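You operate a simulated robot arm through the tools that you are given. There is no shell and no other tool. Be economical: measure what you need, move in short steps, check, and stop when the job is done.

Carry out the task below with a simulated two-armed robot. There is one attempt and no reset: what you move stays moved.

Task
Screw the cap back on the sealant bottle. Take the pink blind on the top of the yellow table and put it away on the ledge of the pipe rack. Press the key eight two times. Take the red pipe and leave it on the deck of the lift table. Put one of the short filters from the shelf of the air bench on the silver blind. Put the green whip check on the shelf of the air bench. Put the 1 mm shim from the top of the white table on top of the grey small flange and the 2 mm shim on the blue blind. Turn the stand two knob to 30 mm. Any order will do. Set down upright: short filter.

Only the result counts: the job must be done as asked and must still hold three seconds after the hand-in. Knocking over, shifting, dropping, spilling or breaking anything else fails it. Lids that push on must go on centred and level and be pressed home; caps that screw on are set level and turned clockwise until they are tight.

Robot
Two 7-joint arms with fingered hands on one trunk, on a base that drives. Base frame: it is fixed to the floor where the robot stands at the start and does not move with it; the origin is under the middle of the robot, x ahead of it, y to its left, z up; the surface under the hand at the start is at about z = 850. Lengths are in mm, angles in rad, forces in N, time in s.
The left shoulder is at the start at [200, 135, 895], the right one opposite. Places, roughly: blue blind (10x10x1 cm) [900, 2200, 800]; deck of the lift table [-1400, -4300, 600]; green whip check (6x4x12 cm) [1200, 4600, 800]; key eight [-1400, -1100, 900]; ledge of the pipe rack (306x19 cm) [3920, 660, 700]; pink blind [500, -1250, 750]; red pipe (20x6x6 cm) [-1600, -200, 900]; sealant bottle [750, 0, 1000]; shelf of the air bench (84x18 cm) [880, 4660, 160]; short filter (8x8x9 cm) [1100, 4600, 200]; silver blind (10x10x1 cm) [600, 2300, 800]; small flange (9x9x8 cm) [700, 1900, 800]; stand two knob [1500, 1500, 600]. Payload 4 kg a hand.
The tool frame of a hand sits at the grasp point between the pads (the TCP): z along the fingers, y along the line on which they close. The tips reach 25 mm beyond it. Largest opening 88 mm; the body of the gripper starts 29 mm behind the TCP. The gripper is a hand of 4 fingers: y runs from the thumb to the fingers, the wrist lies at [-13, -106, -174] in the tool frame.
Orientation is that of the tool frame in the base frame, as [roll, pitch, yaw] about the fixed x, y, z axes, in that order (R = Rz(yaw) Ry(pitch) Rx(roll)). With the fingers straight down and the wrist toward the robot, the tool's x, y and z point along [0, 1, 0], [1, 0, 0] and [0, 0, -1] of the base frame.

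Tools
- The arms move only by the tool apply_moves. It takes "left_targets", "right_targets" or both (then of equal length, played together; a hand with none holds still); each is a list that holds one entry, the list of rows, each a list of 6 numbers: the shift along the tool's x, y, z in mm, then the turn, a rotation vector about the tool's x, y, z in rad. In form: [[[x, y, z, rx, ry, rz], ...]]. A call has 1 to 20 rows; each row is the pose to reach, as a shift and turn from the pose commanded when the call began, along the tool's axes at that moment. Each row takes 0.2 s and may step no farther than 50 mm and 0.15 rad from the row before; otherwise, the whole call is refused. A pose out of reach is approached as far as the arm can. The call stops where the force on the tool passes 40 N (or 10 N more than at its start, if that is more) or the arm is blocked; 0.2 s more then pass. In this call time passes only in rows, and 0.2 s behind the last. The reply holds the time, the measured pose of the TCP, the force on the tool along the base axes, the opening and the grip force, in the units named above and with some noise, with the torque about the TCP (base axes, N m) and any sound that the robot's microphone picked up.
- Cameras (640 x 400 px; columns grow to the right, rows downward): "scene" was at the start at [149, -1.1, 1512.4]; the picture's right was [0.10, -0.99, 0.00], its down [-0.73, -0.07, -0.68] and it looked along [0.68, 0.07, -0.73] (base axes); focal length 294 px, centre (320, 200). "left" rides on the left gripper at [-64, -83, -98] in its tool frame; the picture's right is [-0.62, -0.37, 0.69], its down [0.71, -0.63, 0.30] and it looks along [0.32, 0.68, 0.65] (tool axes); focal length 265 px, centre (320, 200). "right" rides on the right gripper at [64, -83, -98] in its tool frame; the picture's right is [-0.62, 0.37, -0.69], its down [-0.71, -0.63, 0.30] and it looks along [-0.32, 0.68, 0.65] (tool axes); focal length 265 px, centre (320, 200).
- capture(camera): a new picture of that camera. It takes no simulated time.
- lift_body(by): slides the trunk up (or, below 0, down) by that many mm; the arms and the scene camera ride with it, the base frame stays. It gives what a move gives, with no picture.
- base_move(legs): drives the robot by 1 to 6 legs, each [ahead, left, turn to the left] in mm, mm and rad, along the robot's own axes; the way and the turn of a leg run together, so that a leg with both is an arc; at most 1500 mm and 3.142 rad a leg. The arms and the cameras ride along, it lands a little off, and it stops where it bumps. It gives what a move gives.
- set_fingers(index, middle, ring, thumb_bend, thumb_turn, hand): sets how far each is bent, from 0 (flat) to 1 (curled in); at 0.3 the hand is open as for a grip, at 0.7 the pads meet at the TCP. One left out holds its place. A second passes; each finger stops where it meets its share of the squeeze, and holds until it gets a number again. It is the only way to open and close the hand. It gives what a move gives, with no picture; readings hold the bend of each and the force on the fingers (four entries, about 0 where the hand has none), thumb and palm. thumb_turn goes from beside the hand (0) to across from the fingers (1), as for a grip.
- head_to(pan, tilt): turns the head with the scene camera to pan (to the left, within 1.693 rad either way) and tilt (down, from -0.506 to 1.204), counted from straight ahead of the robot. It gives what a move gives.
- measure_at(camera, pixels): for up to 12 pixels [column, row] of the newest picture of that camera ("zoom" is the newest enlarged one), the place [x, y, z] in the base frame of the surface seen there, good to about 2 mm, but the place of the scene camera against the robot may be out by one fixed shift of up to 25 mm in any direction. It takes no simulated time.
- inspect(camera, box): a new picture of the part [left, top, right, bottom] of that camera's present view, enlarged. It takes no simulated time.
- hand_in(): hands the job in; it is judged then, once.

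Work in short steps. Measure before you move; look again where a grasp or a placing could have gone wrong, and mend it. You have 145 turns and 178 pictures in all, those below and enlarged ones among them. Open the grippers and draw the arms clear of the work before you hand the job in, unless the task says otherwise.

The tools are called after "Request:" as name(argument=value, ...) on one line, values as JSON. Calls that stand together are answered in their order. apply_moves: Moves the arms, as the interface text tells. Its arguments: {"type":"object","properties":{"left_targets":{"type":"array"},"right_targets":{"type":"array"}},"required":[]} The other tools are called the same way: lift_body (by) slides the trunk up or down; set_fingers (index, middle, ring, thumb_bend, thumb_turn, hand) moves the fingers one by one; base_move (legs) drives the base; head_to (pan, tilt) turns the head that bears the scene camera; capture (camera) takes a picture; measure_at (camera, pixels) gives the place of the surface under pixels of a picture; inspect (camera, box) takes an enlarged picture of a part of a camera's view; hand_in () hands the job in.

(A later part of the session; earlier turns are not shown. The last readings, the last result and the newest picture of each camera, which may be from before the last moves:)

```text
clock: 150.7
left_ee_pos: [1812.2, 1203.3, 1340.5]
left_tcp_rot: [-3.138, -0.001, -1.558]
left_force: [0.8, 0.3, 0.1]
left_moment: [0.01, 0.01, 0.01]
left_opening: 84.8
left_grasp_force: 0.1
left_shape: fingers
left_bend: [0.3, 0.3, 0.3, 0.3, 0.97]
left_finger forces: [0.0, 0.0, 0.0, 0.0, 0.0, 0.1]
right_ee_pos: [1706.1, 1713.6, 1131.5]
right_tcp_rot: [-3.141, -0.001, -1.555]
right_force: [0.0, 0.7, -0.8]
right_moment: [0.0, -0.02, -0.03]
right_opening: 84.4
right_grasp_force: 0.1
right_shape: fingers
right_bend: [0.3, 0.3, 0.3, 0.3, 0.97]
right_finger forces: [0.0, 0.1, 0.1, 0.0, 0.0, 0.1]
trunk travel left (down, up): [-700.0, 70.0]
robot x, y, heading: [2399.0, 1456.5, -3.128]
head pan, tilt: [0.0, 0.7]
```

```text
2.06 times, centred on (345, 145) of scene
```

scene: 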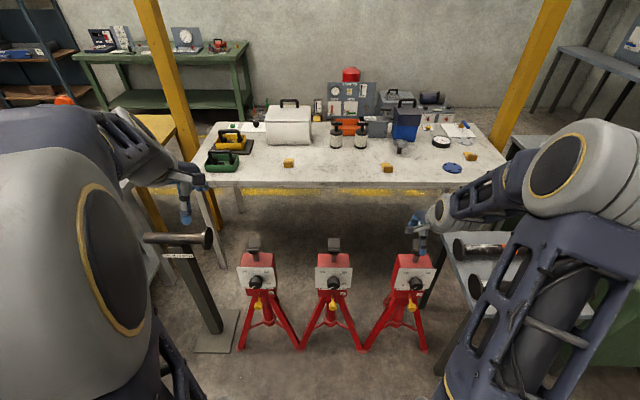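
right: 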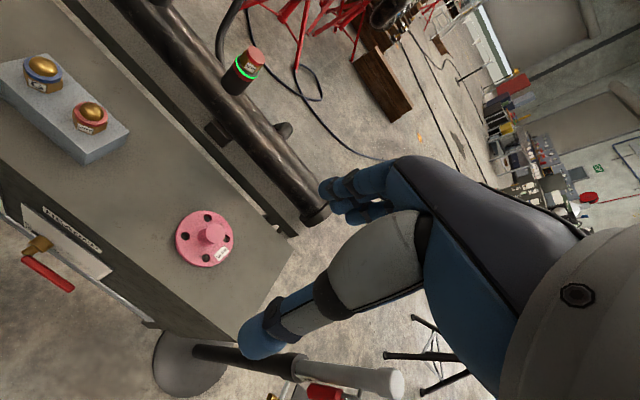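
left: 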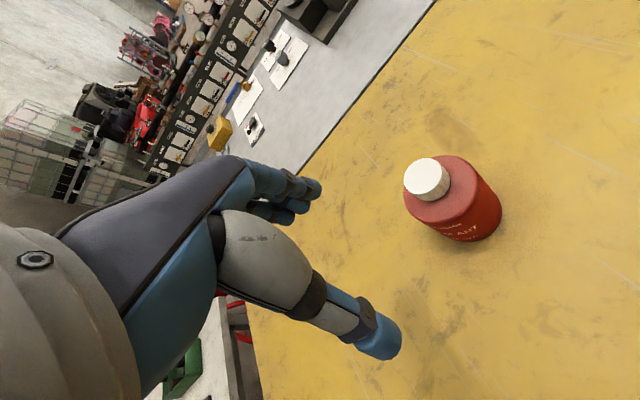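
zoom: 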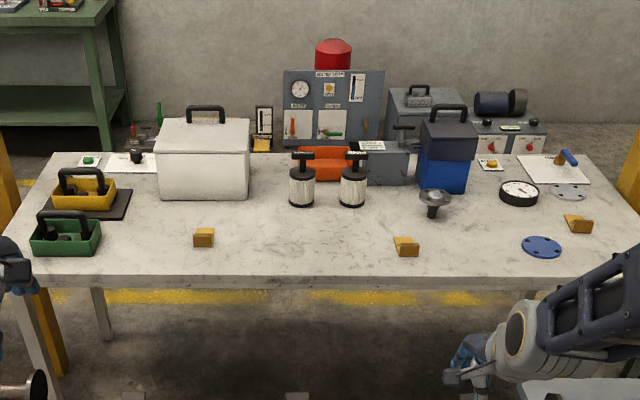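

Knob two reads 0; marks run 0→30 over 270° clockwise, so it needs +4.71 rad about the tool axis. I lower the trunk 350 mm and bring the right hand, fingers horizontal, in front of the knob.

Request:
lift_body(by=-350)

Request:
apply_moves(right_targets=[[[0, -20, 0, -0.143, 0, 0], [10, -30, 10, -0.286, 0, 0], [30, -30, 20, -0.428, 0, 0], [55, -20, 35, -0.571, 0, 0], [80, -10, 55, -0.714, 0, 0], [105, 0, 75, -0.857, 0, 0], [130, 10, 95, -1.0, 0, 0], [155, 20, 115, -1.142, 0, 0], [180, 30, 135, -1.285, 0, 0], [200, 40, 155, -1.428, 0, 0], [213, 50, 176, -1.571, 0, 0]]])

Request:
capture(camera="right")

Request:
capture(camera="scene")

```text
clock: 154.1
left_ee_pos: [1811.5, 1202.9, 990.0]
left_tcp_rot: [-3.14, 0.0, -1.56]
left_force: [0.6, -0.4, -0.4]
left_moment: [0.0, -0.01, 0.01]
left_opening: 84.7
left_grasp_force: 0.1
left_shape: fingers
left_bend: [0.3, 0.3, 0.3, 0.3, 0.97]
left_finger forces: [0.1, 0.0, 0.0, 0.0, 0.1, 0.0]
right_ee_pos: [1706.4, 1714.8, 781.3]
right_tcp_rot: [-3.14, -0.001, -1.552]
right_force: [0.3, 1.1, -0.5]
right_moment: [0.02, -0.02, 0.03]
right_opening: 84.5
right_grasp_force: 0.0
right_shape: fingers
right_bend: [0.3, 0.3, 0.3, 0.3, 0.97]
right_finger forces: [0.0, 0.0, 0.0, 0.0, 0.0, 0.0]
trunk travel left (down, up): [-350.0, 420.0]
robot x, y, heading: [2397.3, 1460.2, -3.129]
head pan, tilt: [0.0, 0.7]
```

```text
clock: 156.5
left_ee_pos: [1810.6, 1203.0, 990.3]
left_tcp_rot: [-3.14, 0.0, -1.557]
left_force: [0.1, 0.0, 0.7]
left_moment: [-0.02, 0.04, 0.0]
left_opening: 84.7
left_grasp_force: 0.1
left_shape: fingers
left_bend: [0.3, 0.3, 0.3, 0.3, 0.97]
left_finger forces: [0.0, 0.0, 0.0, 0.0, 0.1, 0.1]
right_ee_pos: [1660.8, 1500.6, 608.1]
right_tcp_rot: [1.568, -0.001, -1.557]
right_force: [0.9, -0.7, 0.1]
right_moment: [0.01, 0.01, -0.01]
right_opening: 84.5
right_grasp_force: 0.1
right_shape: fingers
right_bend: [0.3, 0.3, 0.3, 0.3, 0.97]
right_finger forces: [0.1, 0.0, 0.0, 0.0, 0.1, 0.0]
trunk travel left (down, up): [-350.0, 420.0]
robot x, y, heading: [2404.0, 1457.6, -3.134]
head pan, tilt: [0.0, 0.7]
```

```text
111 pictures are left
```

right: 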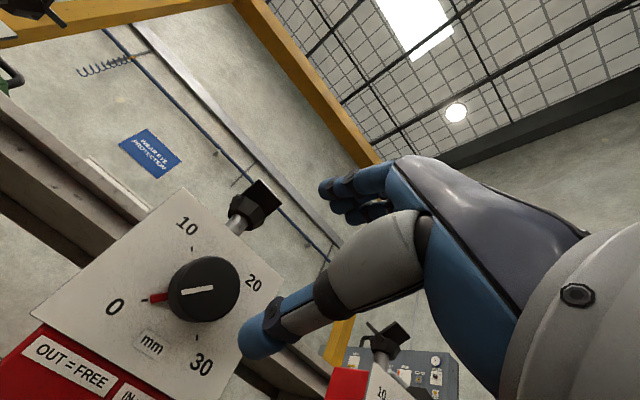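

```text
110 pictures are left
```

scene: 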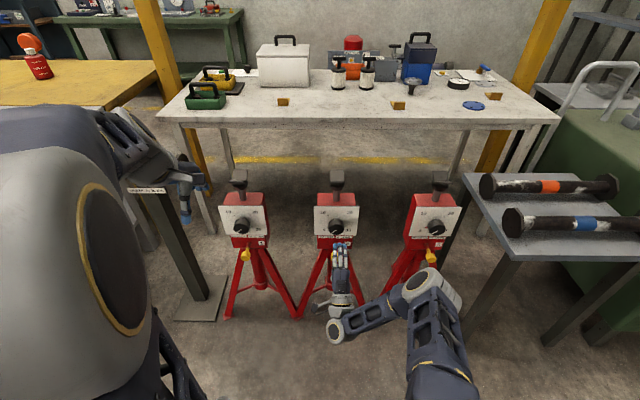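

The red pointer is at 0; the lock label says OUT = FREE. I measure the knob and plate.

Request:
measure_at(camera="right", pixels=[[203, 289], [185, 290], [215, 262], [232, 290], [205, 318], [178, 275], [160, 230], [210, 365], [60, 300], [250, 255]])

Request:
inspect(camera="scene", box=[215, 170, 475, 290])

Request:
measure_at(camera="scene", pixels=[[246, 256], [338, 244], [431, 257], [240, 232], [331, 232], [432, 234]])

```text
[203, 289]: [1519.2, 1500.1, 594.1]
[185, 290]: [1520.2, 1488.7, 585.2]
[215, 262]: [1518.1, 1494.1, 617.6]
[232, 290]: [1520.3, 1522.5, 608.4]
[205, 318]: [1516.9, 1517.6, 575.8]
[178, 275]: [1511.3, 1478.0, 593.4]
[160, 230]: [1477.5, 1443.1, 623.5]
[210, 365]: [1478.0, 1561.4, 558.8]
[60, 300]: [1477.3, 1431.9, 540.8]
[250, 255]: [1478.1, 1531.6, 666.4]
```

```text
2.46 times, centred on (345, 230) of scene
```

zoom: 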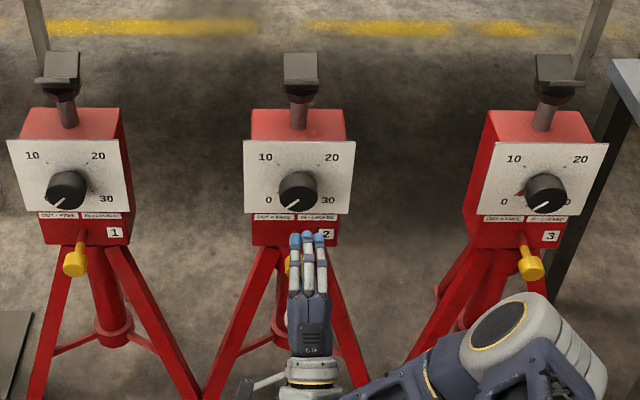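

```text
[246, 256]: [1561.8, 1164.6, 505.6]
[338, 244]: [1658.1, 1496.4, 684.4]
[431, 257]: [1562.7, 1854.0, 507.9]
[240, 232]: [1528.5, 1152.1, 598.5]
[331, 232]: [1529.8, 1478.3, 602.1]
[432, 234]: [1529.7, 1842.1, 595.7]
```

Stand two's plunger sticks out about 20 mm less than its neighbours' (1541 vs 1562), so it's locked IN and must be pulled out first. Knob centre is (1500.5, 595.5), front x 1519.5. I lower the right hand to view the plunger.

Request:
apply_moves(right_targets=[[[0, -40, 0, 0, 0, 0], [0, -80, 0, 0, 0, 0], [0, -115, 0, 0, 0, 0]]])

Request:
capture(camera="right")

```text
clock: 157.3
left_ee_pos: [1810.6, 1204.1, 990.4]
left_tcp_rot: [-3.139, 0.0, -1.559]
left_force: [-0.2, -0.2, 0.1]
left_moment: [0.01, 0.02, -0.01]
left_opening: 84.7
left_grasp_force: 0.0
left_shape: fingers
left_bend: [0.3, 0.3, 0.3, 0.3, 0.97]
left_finger forces: [0.1, 0.0, 0.1, 0.0, 0.0, 0.0]
right_ee_pos: [1646.4, 1506.5, 512.6]
right_tcp_rot: [1.573, 0.0, -1.549]
right_force: [0.6, 0.9, 0.7]
right_moment: [0.03, 0.0, 0.03]
right_opening: 84.6
right_grasp_force: 0.2
right_shape: fingers
right_bend: [0.3, 0.3, 0.3, 0.3, 0.97]
right_finger forces: [0.1, 0.1, 0.0, 0.0, 0.1, 0.0]
right hand out of reach, approached as far as the arm can: row 3
trunk travel left (down, up): [-350.0, 420.0]
robot x, y, heading: [2398.3, 1459.4, -3.13]
head pan, tilt: [0.0, 0.7]
```

```text
108 pictures are left
```

right: 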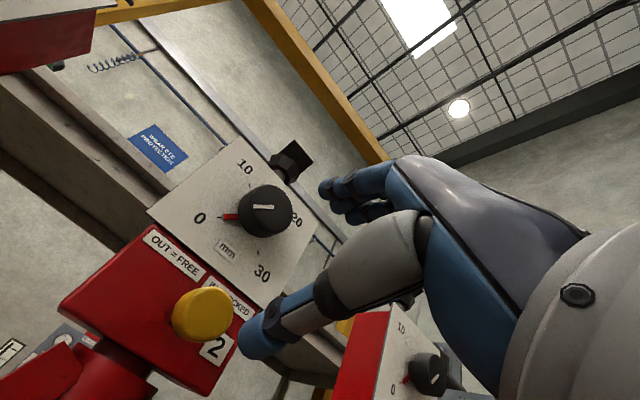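

The plunger shows at (200,312). I measure it and lower the trunk 120 mm for reach.

Request:
measure_at(camera="right", pixels=[[205, 313], [225, 300], [215, 330], [190, 300], [180, 320], [200, 292], [150, 300], [235, 315]])

Request:
lift_body(by=-120)

Request:
capture(camera="right")

```text
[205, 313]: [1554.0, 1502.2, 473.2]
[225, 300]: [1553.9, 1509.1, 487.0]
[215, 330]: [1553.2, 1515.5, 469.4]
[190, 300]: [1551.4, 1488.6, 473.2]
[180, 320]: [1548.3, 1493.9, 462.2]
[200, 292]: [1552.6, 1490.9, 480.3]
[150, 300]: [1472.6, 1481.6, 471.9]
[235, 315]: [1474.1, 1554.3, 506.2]
```

```text
clock: 158.8
left_ee_pos: [1812.0, 1201.4, 870.5]
left_tcp_rot: [-3.14, 0.001, -1.558]
left_force: [0.3, -0.1, -0.4]
left_moment: [0.0, 0.0, -0.02]
left_opening: 84.9
left_grasp_force: 0.0
left_shape: fingers
left_bend: [0.3, 0.3, 0.3, 0.3, 0.97]
left_finger forces: [0.0, 0.0, 0.0, 0.0, 0.0, 0.0]
right_ee_pos: [1645.8, 1505.3, 391.2]
right_tcp_rot: [1.574, 0.0, -1.552]
right_force: [-0.9, 0.2, -0.6]
right_moment: [0.05, 0.04, -0.02]
right_opening: 84.4
right_grasp_force: 0.1
right_shape: fingers
right_bend: [0.3, 0.3, 0.3, 0.3, 0.97]
right_finger forces: [0.1, 0.0, 0.1, 0.0, 0.0, 0.1]
trunk travel left (down, up): [-230.0, 540.0]
robot x, y, heading: [2398.3, 1458.3, -3.129]
head pan, tilt: [0.0, 0.7]
```

```text
107 pictures are left
```

right: 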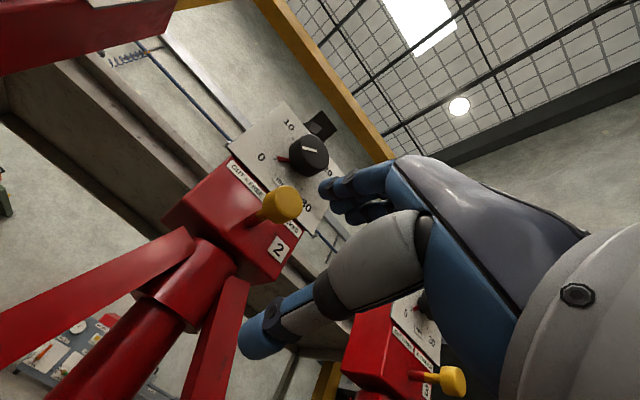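

The plunger's true front is x 1554, the same as its neighbours', so it may be free. I raise the trunk, and bring the right hand, pre-turned −1.5 rad, in front of the knob.

Request:
lift_body(by=120)

Request:
apply_moves(right_targets=[[[1, 20, 0, 0, 0, -0.15], [1, 40, 0, 0, 0, -0.3], [2, 60, 0, 0, 0, -0.45], [3, 80, 0, 0, 0, -0.6], [4, 86, 0, 0, 0, -0.75], [5, 86, 0, 0, 0, -0.9], [5, 86, 0, 0, 0, -1.05], [5, 86, 0, 0, 0, -1.2], [5, 86, 0, 0, 0, -1.35], [5, 86, 0, 0, 0, -1.5]]])

Request:
capture(camera="right")

```text
clock: 160.3
left_ee_pos: [1811.1, 1204.3, 989.6]
left_tcp_rot: [-3.14, 0.0, -1.56]
left_force: [-0.1, 0.6, 0.0]
left_moment: [0.01, 0.03, 0.04]
left_opening: 84.7
left_grasp_force: 0.0
left_shape: fingers
left_bend: [0.3, 0.3, 0.3, 0.3, 0.97]
left_finger forces: [0.0, 0.0, 0.1, 0.0, 0.0, 0.1]
right_ee_pos: [1646.0, 1505.6, 511.1]
right_tcp_rot: [1.575, 0.0, -1.552]
right_force: [-0.7, -0.6, 0.1]
right_moment: [0.0, 0.03, 0.02]
right_opening: 84.3
right_grasp_force: 0.0
right_shape: fingers
right_bend: [0.3, 0.3, 0.3, 0.3, 0.97]
right_finger forces: [0.0, 0.0, 0.0, 0.0, 0.0, 0.0]
trunk travel left (down, up): [-350.0, 420.0]
robot x, y, heading: [2397.9, 1458.7, -3.13]
head pan, tilt: [0.0, 0.7]
```

```text
clock: 162.5
left_ee_pos: [1811.1, 1201.8, 989.7]
left_tcp_rot: [-3.139, 0.0, -1.559]
left_force: [-0.6, 0.0, 0.0]
left_moment: [0.03, 0.02, -0.01]
left_opening: 84.6
left_grasp_force: 0.1
left_shape: fingers
left_bend: [0.3, 0.3, 0.3, 0.3, 0.97]
left_finger forces: [0.0, 0.0, 0.1, 0.0, 0.1, 0.1]
right_ee_pos: [1645.7, 1500.1, 596.9]
right_tcp_rot: [1.651, 1.503, -1.472]
right_force: [-1.3, 0.2, 0.6]
right_moment: [0.01, 0.02, -0.04]
right_opening: 84.6
right_grasp_force: 0.0
right_shape: fingers
right_bend: [0.3, 0.3, 0.3, 0.3, 0.97]
right_finger forces: [0.1, 0.1, 0.0, 0.0, 0.1, 0.1]
trunk travel left (down, up): [-350.0, 420.0]
robot x, y, heading: [2397.7, 1458.7, -3.131]
head pan, tilt: [0.0, 0.7]
```

```text
106 pictures are left
```

right: 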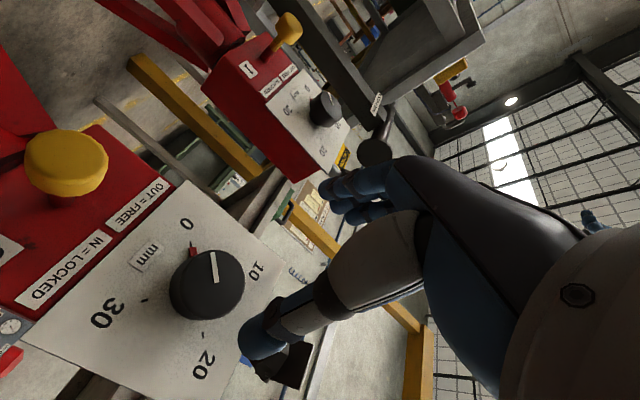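

Good view of the knob. I advance 137 mm onto it and close the fingers.

Request:
apply_moves(right_targets=[[[1.4, 2.6, 45, 0, 0, 0], [1.4, 2.6, 90, 0, 0, 0], [1.4, 2.6, 120, 0, 0, 0], [1.4, 2.6, 137, 0, 0, 0]]])

Request:
set_fingers(hand="right", index=0.7, middle=0.7, ring=0.7, thumb_bend=0.7)

Request:
capture(camera="right")

```text
clock: 163.5
left_ee_pos: [1810.7, 1202.7, 990.1]
left_tcp_rot: [-3.14, 0.0, -1.558]
left_force: [-0.5, -0.1, 0.3]
left_moment: [-0.02, 0.01, 0.01]
left_opening: 84.5
left_grasp_force: 0.2
left_shape: fingers
left_bend: [0.3, 0.3, 0.3, 0.3, 0.97]
left_finger forces: [0.1, 0.0, 0.0, 0.0, 0.1, 0.0]
right_ee_pos: [1508.1, 1496.6, 597.3]
right_tcp_rot: [1.637, 1.5, -1.488]
right_force: [3.3, 3.3, 0.0]
right_moment: [0.02, -0.02, -0.12]
right_opening: 87.3
right_grasp_force: 2.1
right_shape: fingers
right_bend: [0.3, 0.3, 0.3, 0.28, 0.98]
right_finger forces: [0.0, 0.0, 0.0, 0.0, 4.3, 0.0]
trunk travel left (down, up): [-350.0, 420.0]
robot x, y, heading: [2399.2, 1458.5, -3.127]
head pan, tilt: [0.0, 0.7]
```

```text
clock: 164.5
left_ee_pos: [1811.0, 1202.6, 990.4]
left_tcp_rot: [-3.139, 0.0, -1.559]
left_force: [0.1, -0.5, 0.1]
left_moment: [0.01, 0.0, 0.01]
left_opening: 84.8
left_grasp_force: 0.0
left_shape: fingers
left_bend: [0.3, 0.3, 0.3, 0.3, 0.97]
left_finger forces: [0.0, 0.0, 0.1, 0.0, 0.1, 0.0]
right_ee_pos: [1508.6, 1498.4, 598.0]
right_tcp_rot: [1.629, 1.5, -1.494]
right_force: [-6.4, 19.2, -0.5]
right_moment: [0.15, 0.03, 0.5]
right_opening: 47.8
right_grasp_force: 26.2
right_shape: fingers
right_bend: [0.57, 0.62, 0.65, 0.55, 0.96]
right_finger forces: [7.6, 6.3, 4.1, 0.0, 35.0, 0.0]
trunk travel left (down, up): [-350.0, 420.0]
robot x, y, heading: [2399.1, 1460.2, -3.129]
head pan, tilt: [0.0, 0.7]
```

```text
105 pictures are left
```

right: 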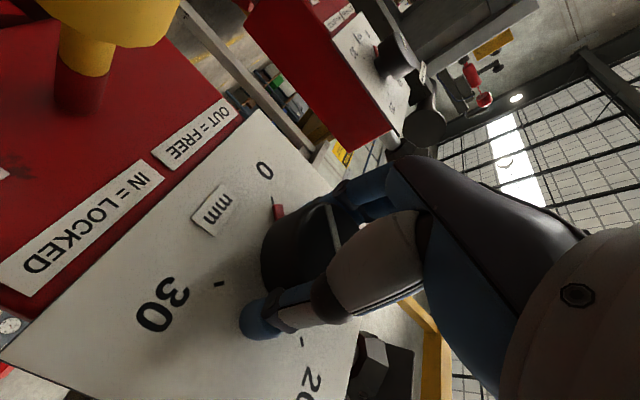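

The thumb bears 35 N against 18 N on the fingers, i.e. 19 N sideways. I shift the hand to balance it.

Request:
apply_moves(right_targets=[[[0, -2, 0, 0, 0, 0], [0, -4, 0, 0, 0, 0]]])

```text
clock: 165.1
left_ee_pos: [1810.6, 1202.2, 990.7]
left_tcp_rot: [-3.141, 0.001, -1.558]
left_force: [0.5, -0.6, -0.1]
left_moment: [-0.01, 0.03, 0.0]
left_opening: 84.6
left_grasp_force: 0.1
left_shape: fingers
left_bend: [0.3, 0.3, 0.3, 0.3, 0.97]
left_finger forces: [0.1, 0.1, 0.0, 0.0, 0.0, 0.0]
right_ee_pos: [1508.1, 1497.9, 598.0]
right_tcp_rot: [1.588, 1.496, -1.532]
right_force: [-7.4, 7.1, 3.6]
right_moment: [0.11, 0.01, 0.36]
right_opening: 47.3
right_grasp_force: 25.3
right_shape: fingers
right_bend: [0.56, 0.62, 0.64, 0.57, 0.96]
right_finger forces: [9.7, 8.2, 5.9, 0.0, 27.4, 0.0]
trunk travel left (down, up): [-350.0, 420.0]
robot x, y, heading: [2398.8, 1454.4, -3.125]
head pan, tilt: [0.0, 0.7]
```

Balanced to 7 N. I shift 2 mm more and turn clockwise by 0.6 rad as a test.

Request:
apply_moves(right_targets=[[[0, -2, 0, 0, 0, 0], [0, -2, 0, 0, 0, 0.1], [0, -2, 0, 0, 0, 0.2], [0, -2, 0, 0, 0, 0.3], [0, -2, 0, 0, 0, 0.4], [0, -2, 0, 0, 0, 0.5], [0, -2, 0, 0, 0, 0.6]]])

Request:
capture(camera="right")

```text
clock: 166.7
left_ee_pos: [1812.1, 1202.9, 991.6]
left_tcp_rot: [-3.141, 0.001, -1.558]
left_force: [0.6, -1.0, -0.2]
left_moment: [0.02, -0.03, 0.04]
left_opening: 84.5
left_grasp_force: 0.1
left_shape: fingers
left_bend: [0.3, 0.3, 0.3, 0.3, 0.97]
left_finger forces: [0.0, 0.0, 0.1, 0.0, 0.0, 0.0]
right_ee_pos: [1508.7, 1500.6, 597.8]
right_tcp_rot: [1.572, 0.897, -1.55]
right_force: [-2.4, -8.6, 14.4]
right_moment: [0.37, 0.29, 0.38]
right_opening: 43.7
right_grasp_force: 23.3
right_shape: fingers
right_bend: [0.53, 0.59, 0.6, 0.58, 0.99]
right_finger forces: [12.5, 12.6, 7.5, 0.0, 14.5, 0.0]
trunk travel left (down, up): [-350.0, 420.0]
robot x, y, heading: [2399.3, 1459.4, -3.129]
head pan, tilt: [0.0, 0.7]
```

```text
104 pictures are left
```

right: 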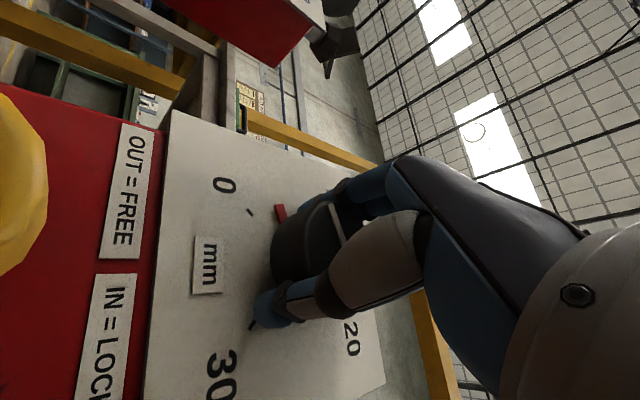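

The pointer has left 0 toward 10, so the knob is free. I correct by 3 mm and continue turning 0.75 rad.

Request:
apply_moves(right_targets=[[[0, 3, 0, 0, 0, 0], [0, 3, 0, 0, 0, 0.12], [0, 3, 0, 0, 0, 0.25], [0, 3, 0, 0, 0, 0.38], [0, 3, 0, 0, 0, 0.5], [0, 3, 0, 0, 0, 0.63], [0, 3, 0, 0, 0, 0.75]]])

Request:
capture(camera="right")

```text
clock: 168.3
left_ee_pos: [1811.6, 1203.2, 991.1]
left_tcp_rot: [-3.138, -0.002, -1.559]
left_force: [-0.5, 0.2, 0.2]
left_moment: [0.0, -0.01, 0.02]
left_opening: 84.7
left_grasp_force: 0.2
left_shape: fingers
left_bend: [0.3, 0.3, 0.3, 0.3, 0.97]
left_finger forces: [0.0, 0.1, 0.0, 0.0, 0.0, 0.0]
right_ee_pos: [1507.6, 1497.9, 600.3]
right_tcp_rot: [1.569, 0.149, -1.556]
right_force: [-2.5, 0.5, 24.6]
right_moment: [0.48, 0.47, 0.09]
right_opening: 41.1
right_grasp_force: 25.3
right_shape: fingers
right_bend: [0.53, 0.57, 0.57, 0.59, 0.99]
right_finger forces: [12.9, 17.9, 9.3, 0.0, 11.3, 0.0]
trunk travel left (down, up): [-350.0, 420.0]
robot x, y, heading: [2399.2, 1460.6, -3.131]
head pan, tilt: [0.0, 0.7]
```

```text
103 pictures are left
```

right: 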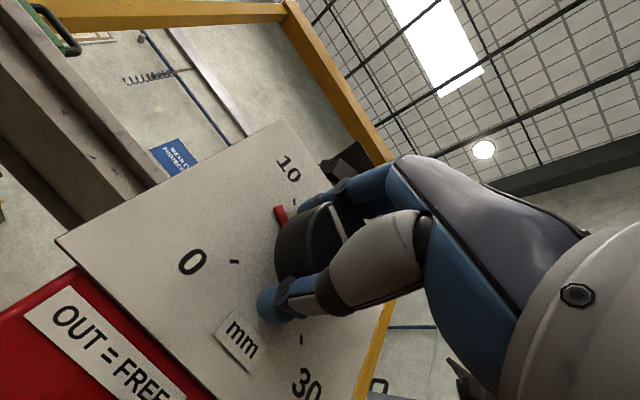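

Pointer is about at 10. I re-centre the hand by a few mm and turn a further 0.75 rad.

Request:
apply_moves(right_targets=[[[-2, 4, 0, 0, 0, 0], [-3, 5, 0, 0, 0, 0.12], [-3, 5, 0, 0, 0, 0.25], [-3, 5, 0, 0, 0, 0.38], [-3, 5, 0, 0, 0, 0.5], [-3, 5, 0, 0, 0, 0.63], [-3, 5, 0, 0, 0, 0.75]]])

Request:
capture(camera="right")

```text
clock: 169.9
left_ee_pos: [1810.7, 1203.8, 991.6]
left_tcp_rot: [-3.141, 0.0, -1.559]
left_force: [-0.6, -0.2, -0.2]
left_moment: [0.01, 0.0, 0.0]
left_opening: 84.4
left_grasp_force: 0.1
left_shape: fingers
left_bend: [0.3, 0.3, 0.3, 0.3, 0.97]
left_finger forces: [0.0, 0.0, 0.0, 0.0, 0.0, 0.0]
right_ee_pos: [1508.5, 1502.1, 604.4]
right_tcp_rot: [1.57, -0.602, -1.556]
right_force: [-0.8, 6.1, 22.9]
right_moment: [0.4, 0.53, -0.24]
right_opening: 41.2
right_grasp_force: 28.2
right_shape: fingers
right_bend: [0.52, 0.57, 0.59, 0.6, 0.97]
right_finger forces: [14.4, 20.8, 7.9, 0.1, 12.9, 0.0]
trunk travel left (down, up): [-350.0, 420.0]
robot x, y, heading: [2396.2, 1457.2, -3.133]
head pan, tilt: [0.0, 0.7]
```

```text
102 pictures are left
```

right: 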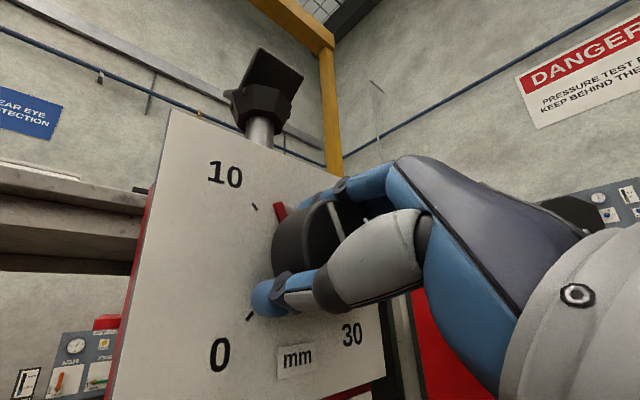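

Now past 10. I go 0.45 rad more with a small correction, then release and back away.

Request:
apply_moves(right_targets=[[[0, 4, 0, 0, 0, 0], [0, 4, 0, 0, 0, 0.15], [0, 4, 0, 0, 0, 0.3], [0, 4, 0, 0, 0, 0.45]]])

Request:
set_fingers(hand="right", index=0.3, middle=0.3, ring=0.3, thumb_bend=0.25)

Request:
apply_moves(right_targets=[[[0, 0, -45, 0, 0, 0], [0, 0, -90, 0, 0, 0], [0, 0, -137, 0, 0, 0]]])

Request:
capture(camera="right")

```text
clock: 170.9
left_ee_pos: [1811.2, 1201.3, 991.7]
left_tcp_rot: [-3.14, 0.0, -1.558]
left_force: [0.1, -0.6, -0.5]
left_moment: [0.01, -0.04, -0.01]
left_opening: 84.6
left_grasp_force: 0.0
left_shape: fingers
left_bend: [0.3, 0.3, 0.3, 0.3, 0.97]
left_finger forces: [0.0, 0.1, 0.0, 0.0, 0.0, 0.0]
right_ee_pos: [1508.9, 1505.9, 606.2]
right_tcp_rot: [1.577, -1.052, -1.56]
right_force: [-11.9, 10.4, 11.0]
right_moment: [0.31, 0.36, -0.3]
right_opening: 41.5
right_grasp_force: 25.4
right_shape: fingers
right_bend: [0.52, 0.58, 0.59, 0.59, 0.96]
right_finger forces: [12.0, 14.2, 8.9, 0.0, 15.0, 0.1]
trunk travel left (down, up): [-350.0, 420.0]
robot x, y, heading: [2400.1, 1455.4, -3.13]
head pan, tilt: [0.0, 0.7]
```

```text
clock: 171.9
left_ee_pos: [1810.9, 1203.0, 990.8]
left_tcp_rot: [-3.141, 0.0, -1.559]
left_force: [-0.4, -0.4, -0.5]
left_moment: [0.0, 0.0, 0.03]
left_opening: 84.8
left_grasp_force: 0.0
left_shape: fingers
left_bend: [0.3, 0.3, 0.3, 0.3, 0.97]
left_finger forces: [0.0, 0.0, 0.0, 0.0, 0.0, 0.1]
right_ee_pos: [1508.8, 1503.9, 605.0]
right_tcp_rot: [1.582, -1.049, -1.563]
right_force: [0.6, 0.0, 0.3]
right_moment: [0.0, 0.03, 0.03]
right_opening: 87.6
right_grasp_force: 0.1
right_shape: fingers
right_bend: [0.3, 0.3, 0.3, 0.25, 0.97]
right_finger forces: [0.1, 0.0, 0.0, 0.0, 0.0, 0.0]
trunk travel left (down, up): [-350.0, 420.0]
robot x, y, heading: [2398.8, 1456.2, -3.132]
head pan, tilt: [0.0, 0.7]
```

```text
clock: 172.7
left_ee_pos: [1811.1, 1203.3, 989.4]
left_tcp_rot: [-3.14, -0.001, -1.558]
left_force: [0.1, 0.0, 0.1]
left_moment: [-0.01, 0.01, 0.02]
left_opening: 84.8
left_grasp_force: 0.1
left_shape: fingers
left_bend: [0.3, 0.3, 0.3, 0.3, 0.97]
left_finger forces: [0.0, 0.1, 0.0, 0.1, 0.1, 0.1]
right_ee_pos: [1645.3, 1504.6, 603.2]
right_tcp_rot: [1.577, -1.051, -1.558]
right_force: [0.5, -0.2, 0.7]
right_moment: [0.0, -0.01, 0.02]
right_opening: 88.2
right_grasp_force: 0.1
right_shape: fingers
right_bend: [0.3, 0.3, 0.3, 0.25, 0.97]
right_finger forces: [0.0, 0.1, 0.0, 0.0, 0.0, 0.1]
trunk travel left (down, up): [-350.0, 420.0]
robot x, y, heading: [2396.6, 1458.7, -3.137]
head pan, tilt: [0.0, 0.7]
```

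```text
101 pictures are left
```

right: 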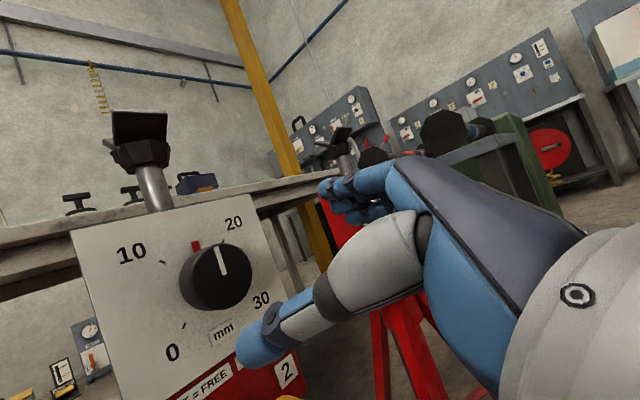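

The pointer is between 10 and 20. I measure the knob again for a better centre while swinging back 2.55 rad.

Request:
measure_at(camera="right", pixels=[[222, 243], [251, 270], [240, 300], [220, 308], [250, 258], [195, 290], [163, 262], [184, 325], [262, 318], [195, 245]])

Request:
apply_moves(right_targets=[[[0, 0, 0, 0, 0, -0.15], [0, 0, 0, 0, 0, -0.3], [0, 0, 0, 0, 0, -0.45], [0, 0, 0, 0, 0, -0.6], [0, 0, 0, 0, 0, -0.75], [0, 0, 0, 0, 0, -0.9], [0, 0, 0, 0, 0, -1.05], [0, 0, 0, 0, 0, -1.2], [0, 0, 0, 0, 0, -1.35], [0, 0, 0, 0, 0, -1.5], [0, 0, 0, 0, 0, -1.65], [0, 0, 0, 0, 0, -1.8], [0, 0, 0, 0, 0, -1.95], [0, 0, 0, 0, 0, -2.1], [0, 0, 0, 0, 0, -2.25], [0, 0, 0, 0, 0, -2.4], [0, 0, 0, 0, 0, -2.55]]])

Request:
capture(camera="right")

```text
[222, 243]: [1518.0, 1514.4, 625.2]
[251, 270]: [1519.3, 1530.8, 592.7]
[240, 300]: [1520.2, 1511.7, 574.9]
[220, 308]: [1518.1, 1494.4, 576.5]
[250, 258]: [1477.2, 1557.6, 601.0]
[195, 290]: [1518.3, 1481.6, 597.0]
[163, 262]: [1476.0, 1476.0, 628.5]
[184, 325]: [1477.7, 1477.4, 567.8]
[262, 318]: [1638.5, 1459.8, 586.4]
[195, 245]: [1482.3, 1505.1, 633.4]
```

```text
clock: 176.3
left_ee_pos: [1810.2, 1202.2, 991.7]
left_tcp_rot: [-3.14, -0.001, -1.558]
left_force: [-0.4, 1.3, 0.1]
left_moment: [-0.01, -0.01, 0.01]
left_opening: 84.6
left_grasp_force: 0.0
left_shape: fingers
left_bend: [0.3, 0.3, 0.3, 0.3, 0.97]
left_finger forces: [0.1, 0.0, 0.1, 0.0, 0.0, 0.0]
right_ee_pos: [1646.3, 1504.8, 605.9]
right_tcp_rot: [1.61, 1.503, -1.513]
right_force: [0.0, 0.1, -0.8]
right_moment: [0.03, 0.01, 0.02]
right_opening: 88.0
right_grasp_force: 0.1
right_shape: fingers
right_bend: [0.3, 0.3, 0.3, 0.25, 0.97]
right_finger forces: [0.0, 0.1, 0.1, 0.0, 0.0, 0.1]
trunk travel left (down, up): [-350.0, 420.0]
robot x, y, heading: [2395.7, 1452.9, -3.129]
head pan, tilt: [0.0, 0.7]
```

```text
100 pictures are left
```

right: 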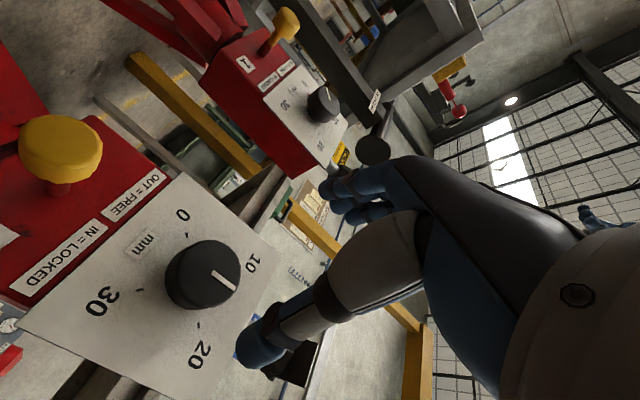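

Knob centre now measured (1507,599.5). I advance onto it and grip.

Request:
apply_moves(right_targets=[[[3, -1, 45, 0, 0, 0], [6, -2, 90, 0, 0, 0], [6, -2, 120, 0, 0, 0], [6, -2, 138, 0, 0, 0]]])

Request:
set_fingers(hand="right", index=0.7, middle=0.7, ring=0.7, thumb_bend=0.7)

```text
clock: 177.3
left_ee_pos: [1811.0, 1202.6, 991.1]
left_tcp_rot: [-3.139, 0.0, -1.558]
left_force: [0.0, 0.5, 0.3]
left_moment: [-0.02, 0.03, -0.03]
left_opening: 84.6
left_grasp_force: 0.1
left_shape: fingers
left_bend: [0.3, 0.3, 0.3, 0.3, 0.97]
left_finger forces: [0.0, 0.0, 0.0, 0.0, 0.0, 0.0]
right_ee_pos: [1508.4, 1506.1, 600.7]
right_tcp_rot: [1.609, 1.499, -1.513]
right_force: [-0.3, 0.1, -0.4]
right_moment: [-0.01, 0.0, 0.0]
right_opening: 88.0
right_grasp_force: 0.1
right_shape: fingers
right_bend: [0.3, 0.3, 0.3, 0.25, 0.97]
right_finger forces: [0.1, 0.0, 0.1, 0.0, 0.1, 0.0]
trunk travel left (down, up): [-350.0, 420.0]
robot x, y, heading: [2399.5, 1458.4, -3.13]
head pan, tilt: [0.0, 0.7]
```

```text
clock: 178.3
left_ee_pos: [1811.0, 1202.4, 990.8]
left_tcp_rot: [-3.14, 0.0, -1.559]
left_force: [0.1, 0.8, -0.8]
left_moment: [0.0, -0.02, -0.05]
left_opening: 84.5
left_grasp_force: 0.0
left_shape: fingers
left_bend: [0.3, 0.3, 0.3, 0.3, 0.97]
left_finger forces: [0.0, 0.0, 0.1, 0.0, 0.1, 0.0]
right_ee_pos: [1506.5, 1506.4, 601.3]
right_tcp_rot: [1.614, 1.5, -1.508]
right_force: [-4.8, -6.2, 3.1]
right_moment: [0.21, -0.02, 0.35]
right_opening: 45.9
right_grasp_force: 24.2
right_shape: fingers
right_bend: [0.45, 0.57, 0.62, 0.54, 0.96]
right_finger forces: [12.2, 9.7, 5.6, 0.0, 22.0, 0.0]
trunk travel left (down, up): [-350.0, 420.0]
robot x, y, heading: [2397.7, 1456.0, -3.132]
head pan, tilt: [0.0, 0.7]
```

Nearly balanced. I turn clockwise 1.5 rad about the TCP.

Request:
apply_moves(right_targets=[[[0, 1, 0, 0, 0, 0.15], [0, 1, 0, 0, 0, 0.3], [0, 1, 0, 0, 0, 0.45], [0, 1, 0, 0, 0, 0.6], [0, 1, 0, 0, 0, 0.75], [0, 1, 0, 0, 0, 0.9], [0, 1, 0, 0, 0, 1.05], [0, 1, 0, 0, 0, 1.2], [0, 1, 0, 0, 0, 1.35], [0, 1, 0, 0, 0, 1.5]]])

Request:
capture(camera="right")

```text
clock: 180.5
left_ee_pos: [1810.6, 1202.4, 991.4]
left_tcp_rot: [-3.139, 0.0, -1.559]
left_force: [0.5, -0.2, -0.1]
left_moment: [-0.02, -0.02, 0.0]
left_opening: 84.5
left_grasp_force: 0.1
left_shape: fingers
left_bend: [0.3, 0.3, 0.3, 0.3, 0.97]
left_finger forces: [0.0, 0.0, 0.0, 0.1, 0.1, 0.1]
right_ee_pos: [1509.0, 1504.4, 599.7]
right_tcp_rot: [1.574, -0.003, -1.554]
right_force: [2.8, 14.8, 1.7]
right_moment: [0.39, 0.92, -0.03]
right_opening: 45.8
right_grasp_force: 30.6
right_shape: fingers
right_bend: [0.46, 0.56, 0.61, 0.54, 1.0]
right_finger forces: [8.5, 21.7, 7.1, 0.0, 24.0, 0.0]
trunk travel left (down, up): [-350.0, 420.0]
robot x, y, heading: [2399.7, 1457.5, -3.131]
head pan, tilt: [0.0, 0.7]
```

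```text
99 pictures are left
```

right: 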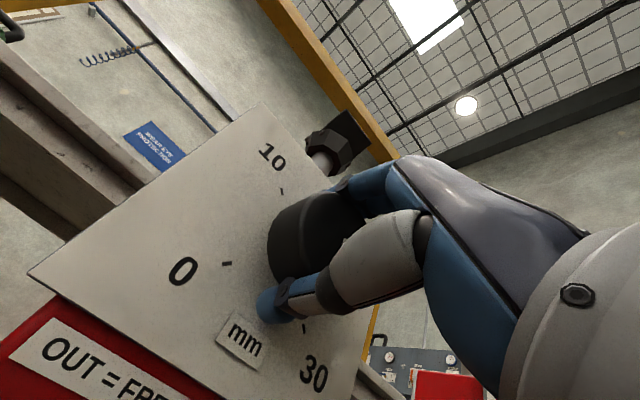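

The pointer is hidden; by count about 0.66 rad remain. I turn 0.55 more, release, back off and look.

Request:
apply_moves(right_targets=[[[-2, 0, 0, 0, 0, 0.12], [-3, 0, 0, 0, 0, 0.25], [-3, 0, 0, 0, 0, 0.4], [-3, 0, 0, 0, 0, 0.55]]])

Request:
set_fingers(hand="right", index=0.3, middle=0.3, ring=0.3, thumb_bend=0.25)

Request:
apply_moves(right_targets=[[[0, 0, -45, 0, 0, 0], [0, 0, -90, 0, 0, 0], [0, 0, -137, 0, 0, 0]]])

Request:
capture(camera="right")

```text
clock: 181.5
left_ee_pos: [1811.5, 1203.8, 991.4]
left_tcp_rot: [-3.14, 0.0, -1.558]
left_force: [0.0, 0.0, -0.7]
left_moment: [-0.02, 0.0, 0.04]
left_opening: 84.5
left_grasp_force: 0.2
left_shape: fingers
left_bend: [0.3, 0.3, 0.3, 0.3, 0.97]
left_finger forces: [0.1, 0.0, 0.0, 0.1, 0.0, 0.0]
right_ee_pos: [1507.0, 1506.2, 599.8]
right_tcp_rot: [1.574, -0.554, -1.552]
right_force: [-2.0, 6.0, 2.8]
right_moment: [0.32, 0.83, -0.54]
right_opening: 46.0
right_grasp_force: 30.5
right_shape: fingers
right_bend: [0.45, 0.56, 0.61, 0.54, 0.98]
right_finger forces: [10.4, 21.9, 6.0, 0.0, 22.7, 0.0]
trunk travel left (down, up): [-350.0, 420.0]
robot x, y, heading: [2398.8, 1459.7, -3.131]
head pan, tilt: [0.0, 0.7]
```

```text
clock: 182.5
left_ee_pos: [1811.2, 1203.9, 990.2]
left_tcp_rot: [-3.14, -0.001, -1.558]
left_force: [0.1, -0.1, -0.5]
left_moment: [0.01, 0.03, 0.0]
left_opening: 84.7
left_grasp_force: 0.1
left_shape: fingers
left_bend: [0.3, 0.3, 0.3, 0.3, 0.97]
left_finger forces: [0.1, 0.0, 0.0, 0.1, 0.0, 0.0]
right_ee_pos: [1507.8, 1506.3, 600.2]
right_tcp_rot: [1.575, -0.55, -1.555]
right_force: [-0.2, 0.2, -0.1]
right_moment: [-0.02, 0.0, 0.03]
right_opening: 87.9
right_grasp_force: 0.1
right_shape: fingers
right_bend: [0.3, 0.3, 0.3, 0.25, 0.98]
right_finger forces: [0.1, 0.1, 0.0, 0.0, 0.0, 0.0]
trunk travel left (down, up): [-350.0, 420.0]
robot x, y, heading: [2397.8, 1460.0, -3.129]
head pan, tilt: [0.0, 0.7]
```

```text
clock: 183.3
left_ee_pos: [1811.0, 1202.9, 990.3]
left_tcp_rot: [-3.139, 0.0, -1.558]
left_force: [0.1, 0.1, -1.2]
left_moment: [-0.03, 0.01, 0.04]
left_opening: 85.1
left_grasp_force: 0.1
left_shape: fingers
left_bend: [0.3, 0.3, 0.3, 0.3, 0.97]
left_finger forces: [0.0, 0.0, 0.1, 0.0, 0.0, 0.1]
right_ee_pos: [1645.8, 1512.1, 598.4]
right_tcp_rot: [1.574, -0.548, -1.555]
right_force: [0.4, -0.3, 0.3]
right_moment: [-0.02, 0.02, 0.0]
right_opening: 88.0
right_grasp_force: 0.1
right_shape: fingers
right_bend: [0.3, 0.3, 0.3, 0.25, 0.98]
right_finger forces: [0.1, 0.1, 0.0, 0.1, 0.0, 0.1]
trunk travel left (down, up): [-350.0, 420.0]
robot x, y, heading: [2395.6, 1461.4, -3.132]
head pan, tilt: [0.0, 0.7]
```

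```text
98 pictures are left
```

right: 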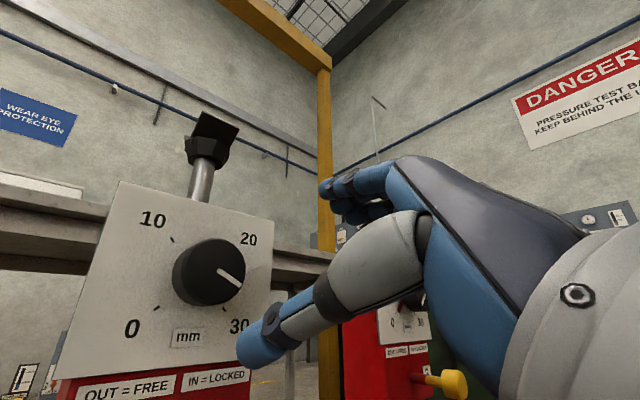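

The white line points at about −37°, near the 30 mark. I check via the scene camera and an enlarged right view.

Request:
inspect(camera="right", box=[110, 190, 290, 350])

Request:
apply_moves(right_targets=[[[20, -30, -40, 0, 0, 0], [40, -60, -80, 0, 0, 0]]])

Request:
inspect(camera="scene", box=[300, 190, 372, 250])

```text
2.50 times, centred on (200, 270) of right
```

zoom: 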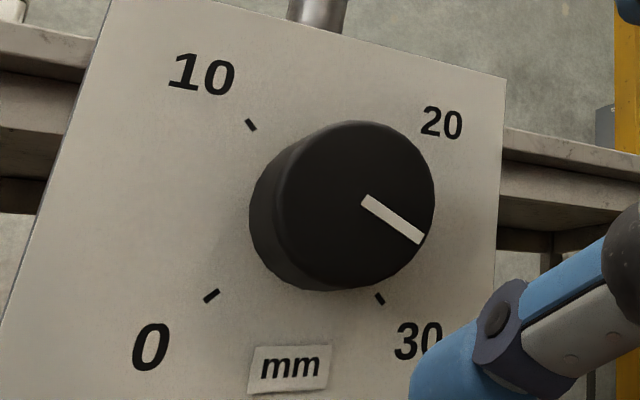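

```text
refused: row 1 steps farther than a row can; nothing moved
```

```text
6.67 times, centred on (336, 220) of scene
```

zoom: 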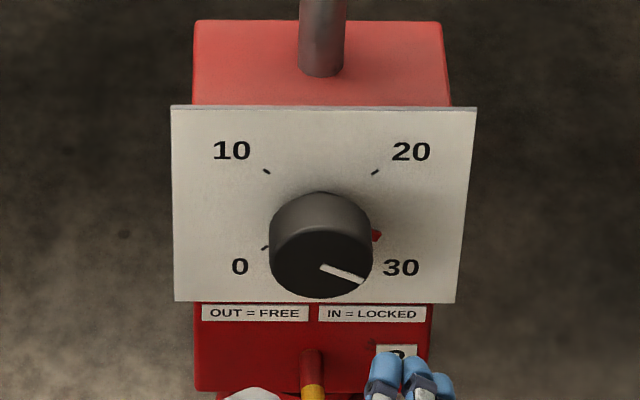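

In the plate's own axes the line is at −28°, against −45° for 30, so 0.30 rad remain. I re-grip here and turn 0.32 more.

Request:
apply_moves(right_targets=[[[3, -1, 45, 0, 0, 0], [5.9, -1.7, 90, 0, 0, 0], [5.9, -1.7, 120, 0, 0, 0], [5.9, -1.7, 138, 0, 0, 0]]])

Request:
set_fingers(hand="right", index=0.7, middle=0.7, ring=0.7, thumb_bend=0.7)

Request:
apply_moves(right_targets=[[[0, 0, 0, 0, 0, 0.1], [0, 0, 0, 0, 0, 0.2], [0, 0, 0, 0, 0, 0.32], [0, 0, 0, 0, 0, 0.32]]])

Request:
set_fingers(hand="right", index=0.3, middle=0.3, ring=0.3, thumb_bend=0.25)

Request:
apply_moves(right_targets=[[[0, 0, -45, 0, 0, 0], [0, 0, -90, 0, 0, 0], [0, 0, -137, 0, 0, 0]]])

Request:
inspect(camera="right", box=[110, 190, 290, 350])

Request:
inspect(camera="scene", box=[300, 190, 372, 250])

```text
clock: 184.3
left_ee_pos: [1811.7, 1202.9, 990.3]
left_tcp_rot: [-3.14, 0.0, -1.557]
left_force: [-0.2, 0.1, 0.4]
left_moment: [-0.02, 0.01, 0.06]
left_opening: 84.6
left_grasp_force: 0.1
left_shape: fingers
left_bend: [0.3, 0.3, 0.3, 0.3, 0.97]
left_finger forces: [0.0, 0.0, 0.0, 0.0, 0.0, 0.0]
right_ee_pos: [1505.1, 1500.4, 600.9]
right_tcp_rot: [1.576, -0.55, -1.555]
right_force: [0.1, 0.6, -0.7]
right_moment: [-0.01, -0.03, 0.01]
right_opening: 87.6
right_grasp_force: 0.1
right_shape: fingers
right_bend: [0.3, 0.3, 0.3, 0.25, 0.98]
right_finger forces: [0.0, 0.1, 0.0, 0.0, 0.1, 0.1]
trunk travel left (down, up): [-350.0, 420.0]
robot x, y, heading: [2394.8, 1457.7, -3.128]
head pan, tilt: [0.0, 0.7]
```

```text
clock: 185.3
left_ee_pos: [1810.9, 1203.6, 991.8]
left_tcp_rot: [-3.139, 0.001, -1.558]
left_force: [-0.4, -0.4, 0.4]
left_moment: [0.01, 0.0, 0.0]
left_opening: 84.9
left_grasp_force: 0.0
left_shape: fingers
left_bend: [0.3, 0.3, 0.3, 0.3, 0.97]
left_finger forces: [0.0, 0.0, 0.0, 0.0, 0.0, 0.0]
right_ee_pos: [1506.3, 1500.1, 601.3]
right_tcp_rot: [1.573, -0.55, -1.553]
right_force: [18.5, 5.0, 5.9]
right_moment: [0.26, 1.17, -0.65]
right_opening: 41.8
right_grasp_force: 30.0
right_shape: fingers
right_bend: [0.45, 0.35, 0.58, 0.57, 0.97]
right_finger forces: [18.2, 15.5, 8.4, 0.0, 17.3, 0.0]
trunk travel left (down, up): [-350.0, 420.0]
robot x, y, heading: [2397.3, 1459.0, -3.129]
head pan, tilt: [0.0, 0.7]
```

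```text
clock: 186.3
left_ee_pos: [1811.7, 1203.5, 990.5]
left_tcp_rot: [-3.138, 0.0, -1.559]
left_force: [0.9, -0.5, 0.4]
left_moment: [0.0, -0.03, 0.02]
left_opening: 84.5
left_grasp_force: 0.1
left_shape: fingers
left_bend: [0.3, 0.3, 0.3, 0.3, 0.97]
left_finger forces: [0.1, 0.0, 0.0, 0.1, 0.0, 0.0]
right_ee_pos: [1506.3, 1501.0, 602.6]
right_tcp_rot: [1.575, -0.871, -1.556]
right_force: [9.5, 5.4, 8.5]
right_moment: [0.49, 0.68, -0.66]
right_opening: 40.7
right_grasp_force: 29.8
right_shape: fingers
right_bend: [0.45, 0.38, 0.57, 0.57, 0.98]
right_finger forces: [18.4, 15.6, 8.8, 0.1, 16.0, 0.0]
trunk travel left (down, up): [-350.0, 420.0]
robot x, y, heading: [2398.0, 1458.2, -3.128]
head pan, tilt: [0.0, 0.7]
```

```text
clock: 187.3
left_ee_pos: [1810.5, 1202.0, 989.7]
left_tcp_rot: [-3.139, -0.001, -1.559]
left_force: [-0.8, -0.3, 0.9]
left_moment: [-0.01, -0.03, -0.01]
left_opening: 84.5
left_grasp_force: 0.0
left_shape: fingers
left_bend: [0.3, 0.3, 0.3, 0.3, 0.97]
left_finger forces: [0.0, 0.0, 0.1, 0.0, 0.1, 0.0]
right_ee_pos: [1506.1, 1500.0, 601.3]
right_tcp_rot: [1.576, -0.87, -1.556]
right_force: [-0.1, -0.7, -0.2]
right_moment: [0.0, -0.02, -0.03]
right_opening: 87.5
right_grasp_force: 0.0
right_shape: fingers
right_bend: [0.3, 0.3, 0.3, 0.25, 0.98]
right_finger forces: [0.1, 0.1, 0.1, 0.0, 0.1, 0.0]
trunk travel left (down, up): [-350.0, 420.0]
robot x, y, heading: [2400.4, 1458.2, -3.127]
head pan, tilt: [0.0, 0.7]
```

```text
clock: 188.1
left_ee_pos: [1811.5, 1202.8, 989.8]
left_tcp_rot: [-3.141, 0.001, -1.558]
left_force: [0.2, 0.0, -0.7]
left_moment: [-0.01, 0.0, -0.02]
left_opening: 84.5
left_grasp_force: 0.2
left_shape: fingers
left_bend: [0.3, 0.3, 0.3, 0.3, 0.97]
left_finger forces: [0.0, 0.1, 0.1, 0.0, 0.0, 0.0]
right_ee_pos: [1644.3, 1503.3, 603.9]
right_tcp_rot: [1.576, -0.869, -1.556]
right_force: [-0.7, -0.8, -0.4]
right_moment: [0.0, 0.02, 0.03]
right_opening: 88.0
right_grasp_force: 0.0
right_shape: fingers
right_bend: [0.3, 0.3, 0.3, 0.25, 0.98]
right_finger forces: [0.0, 0.0, 0.0, 0.0, 0.1, 0.0]
trunk travel left (down, up): [-350.0, 420.0]
robot x, y, heading: [2397.4, 1460.2, -3.126]
head pan, tilt: [0.0, 0.7]
```

```text
2.50 times, centred on (200, 270) of right
```

zoom: 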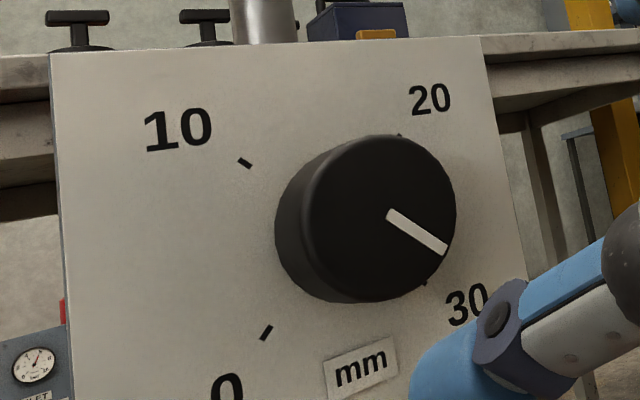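

```text
6.67 times, centred on (336, 220) of scene
```

zoom: 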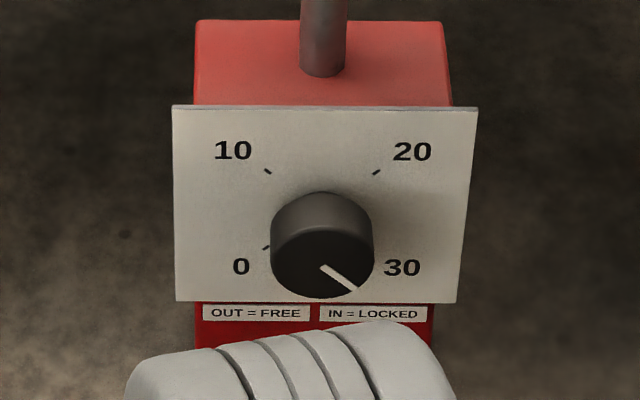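

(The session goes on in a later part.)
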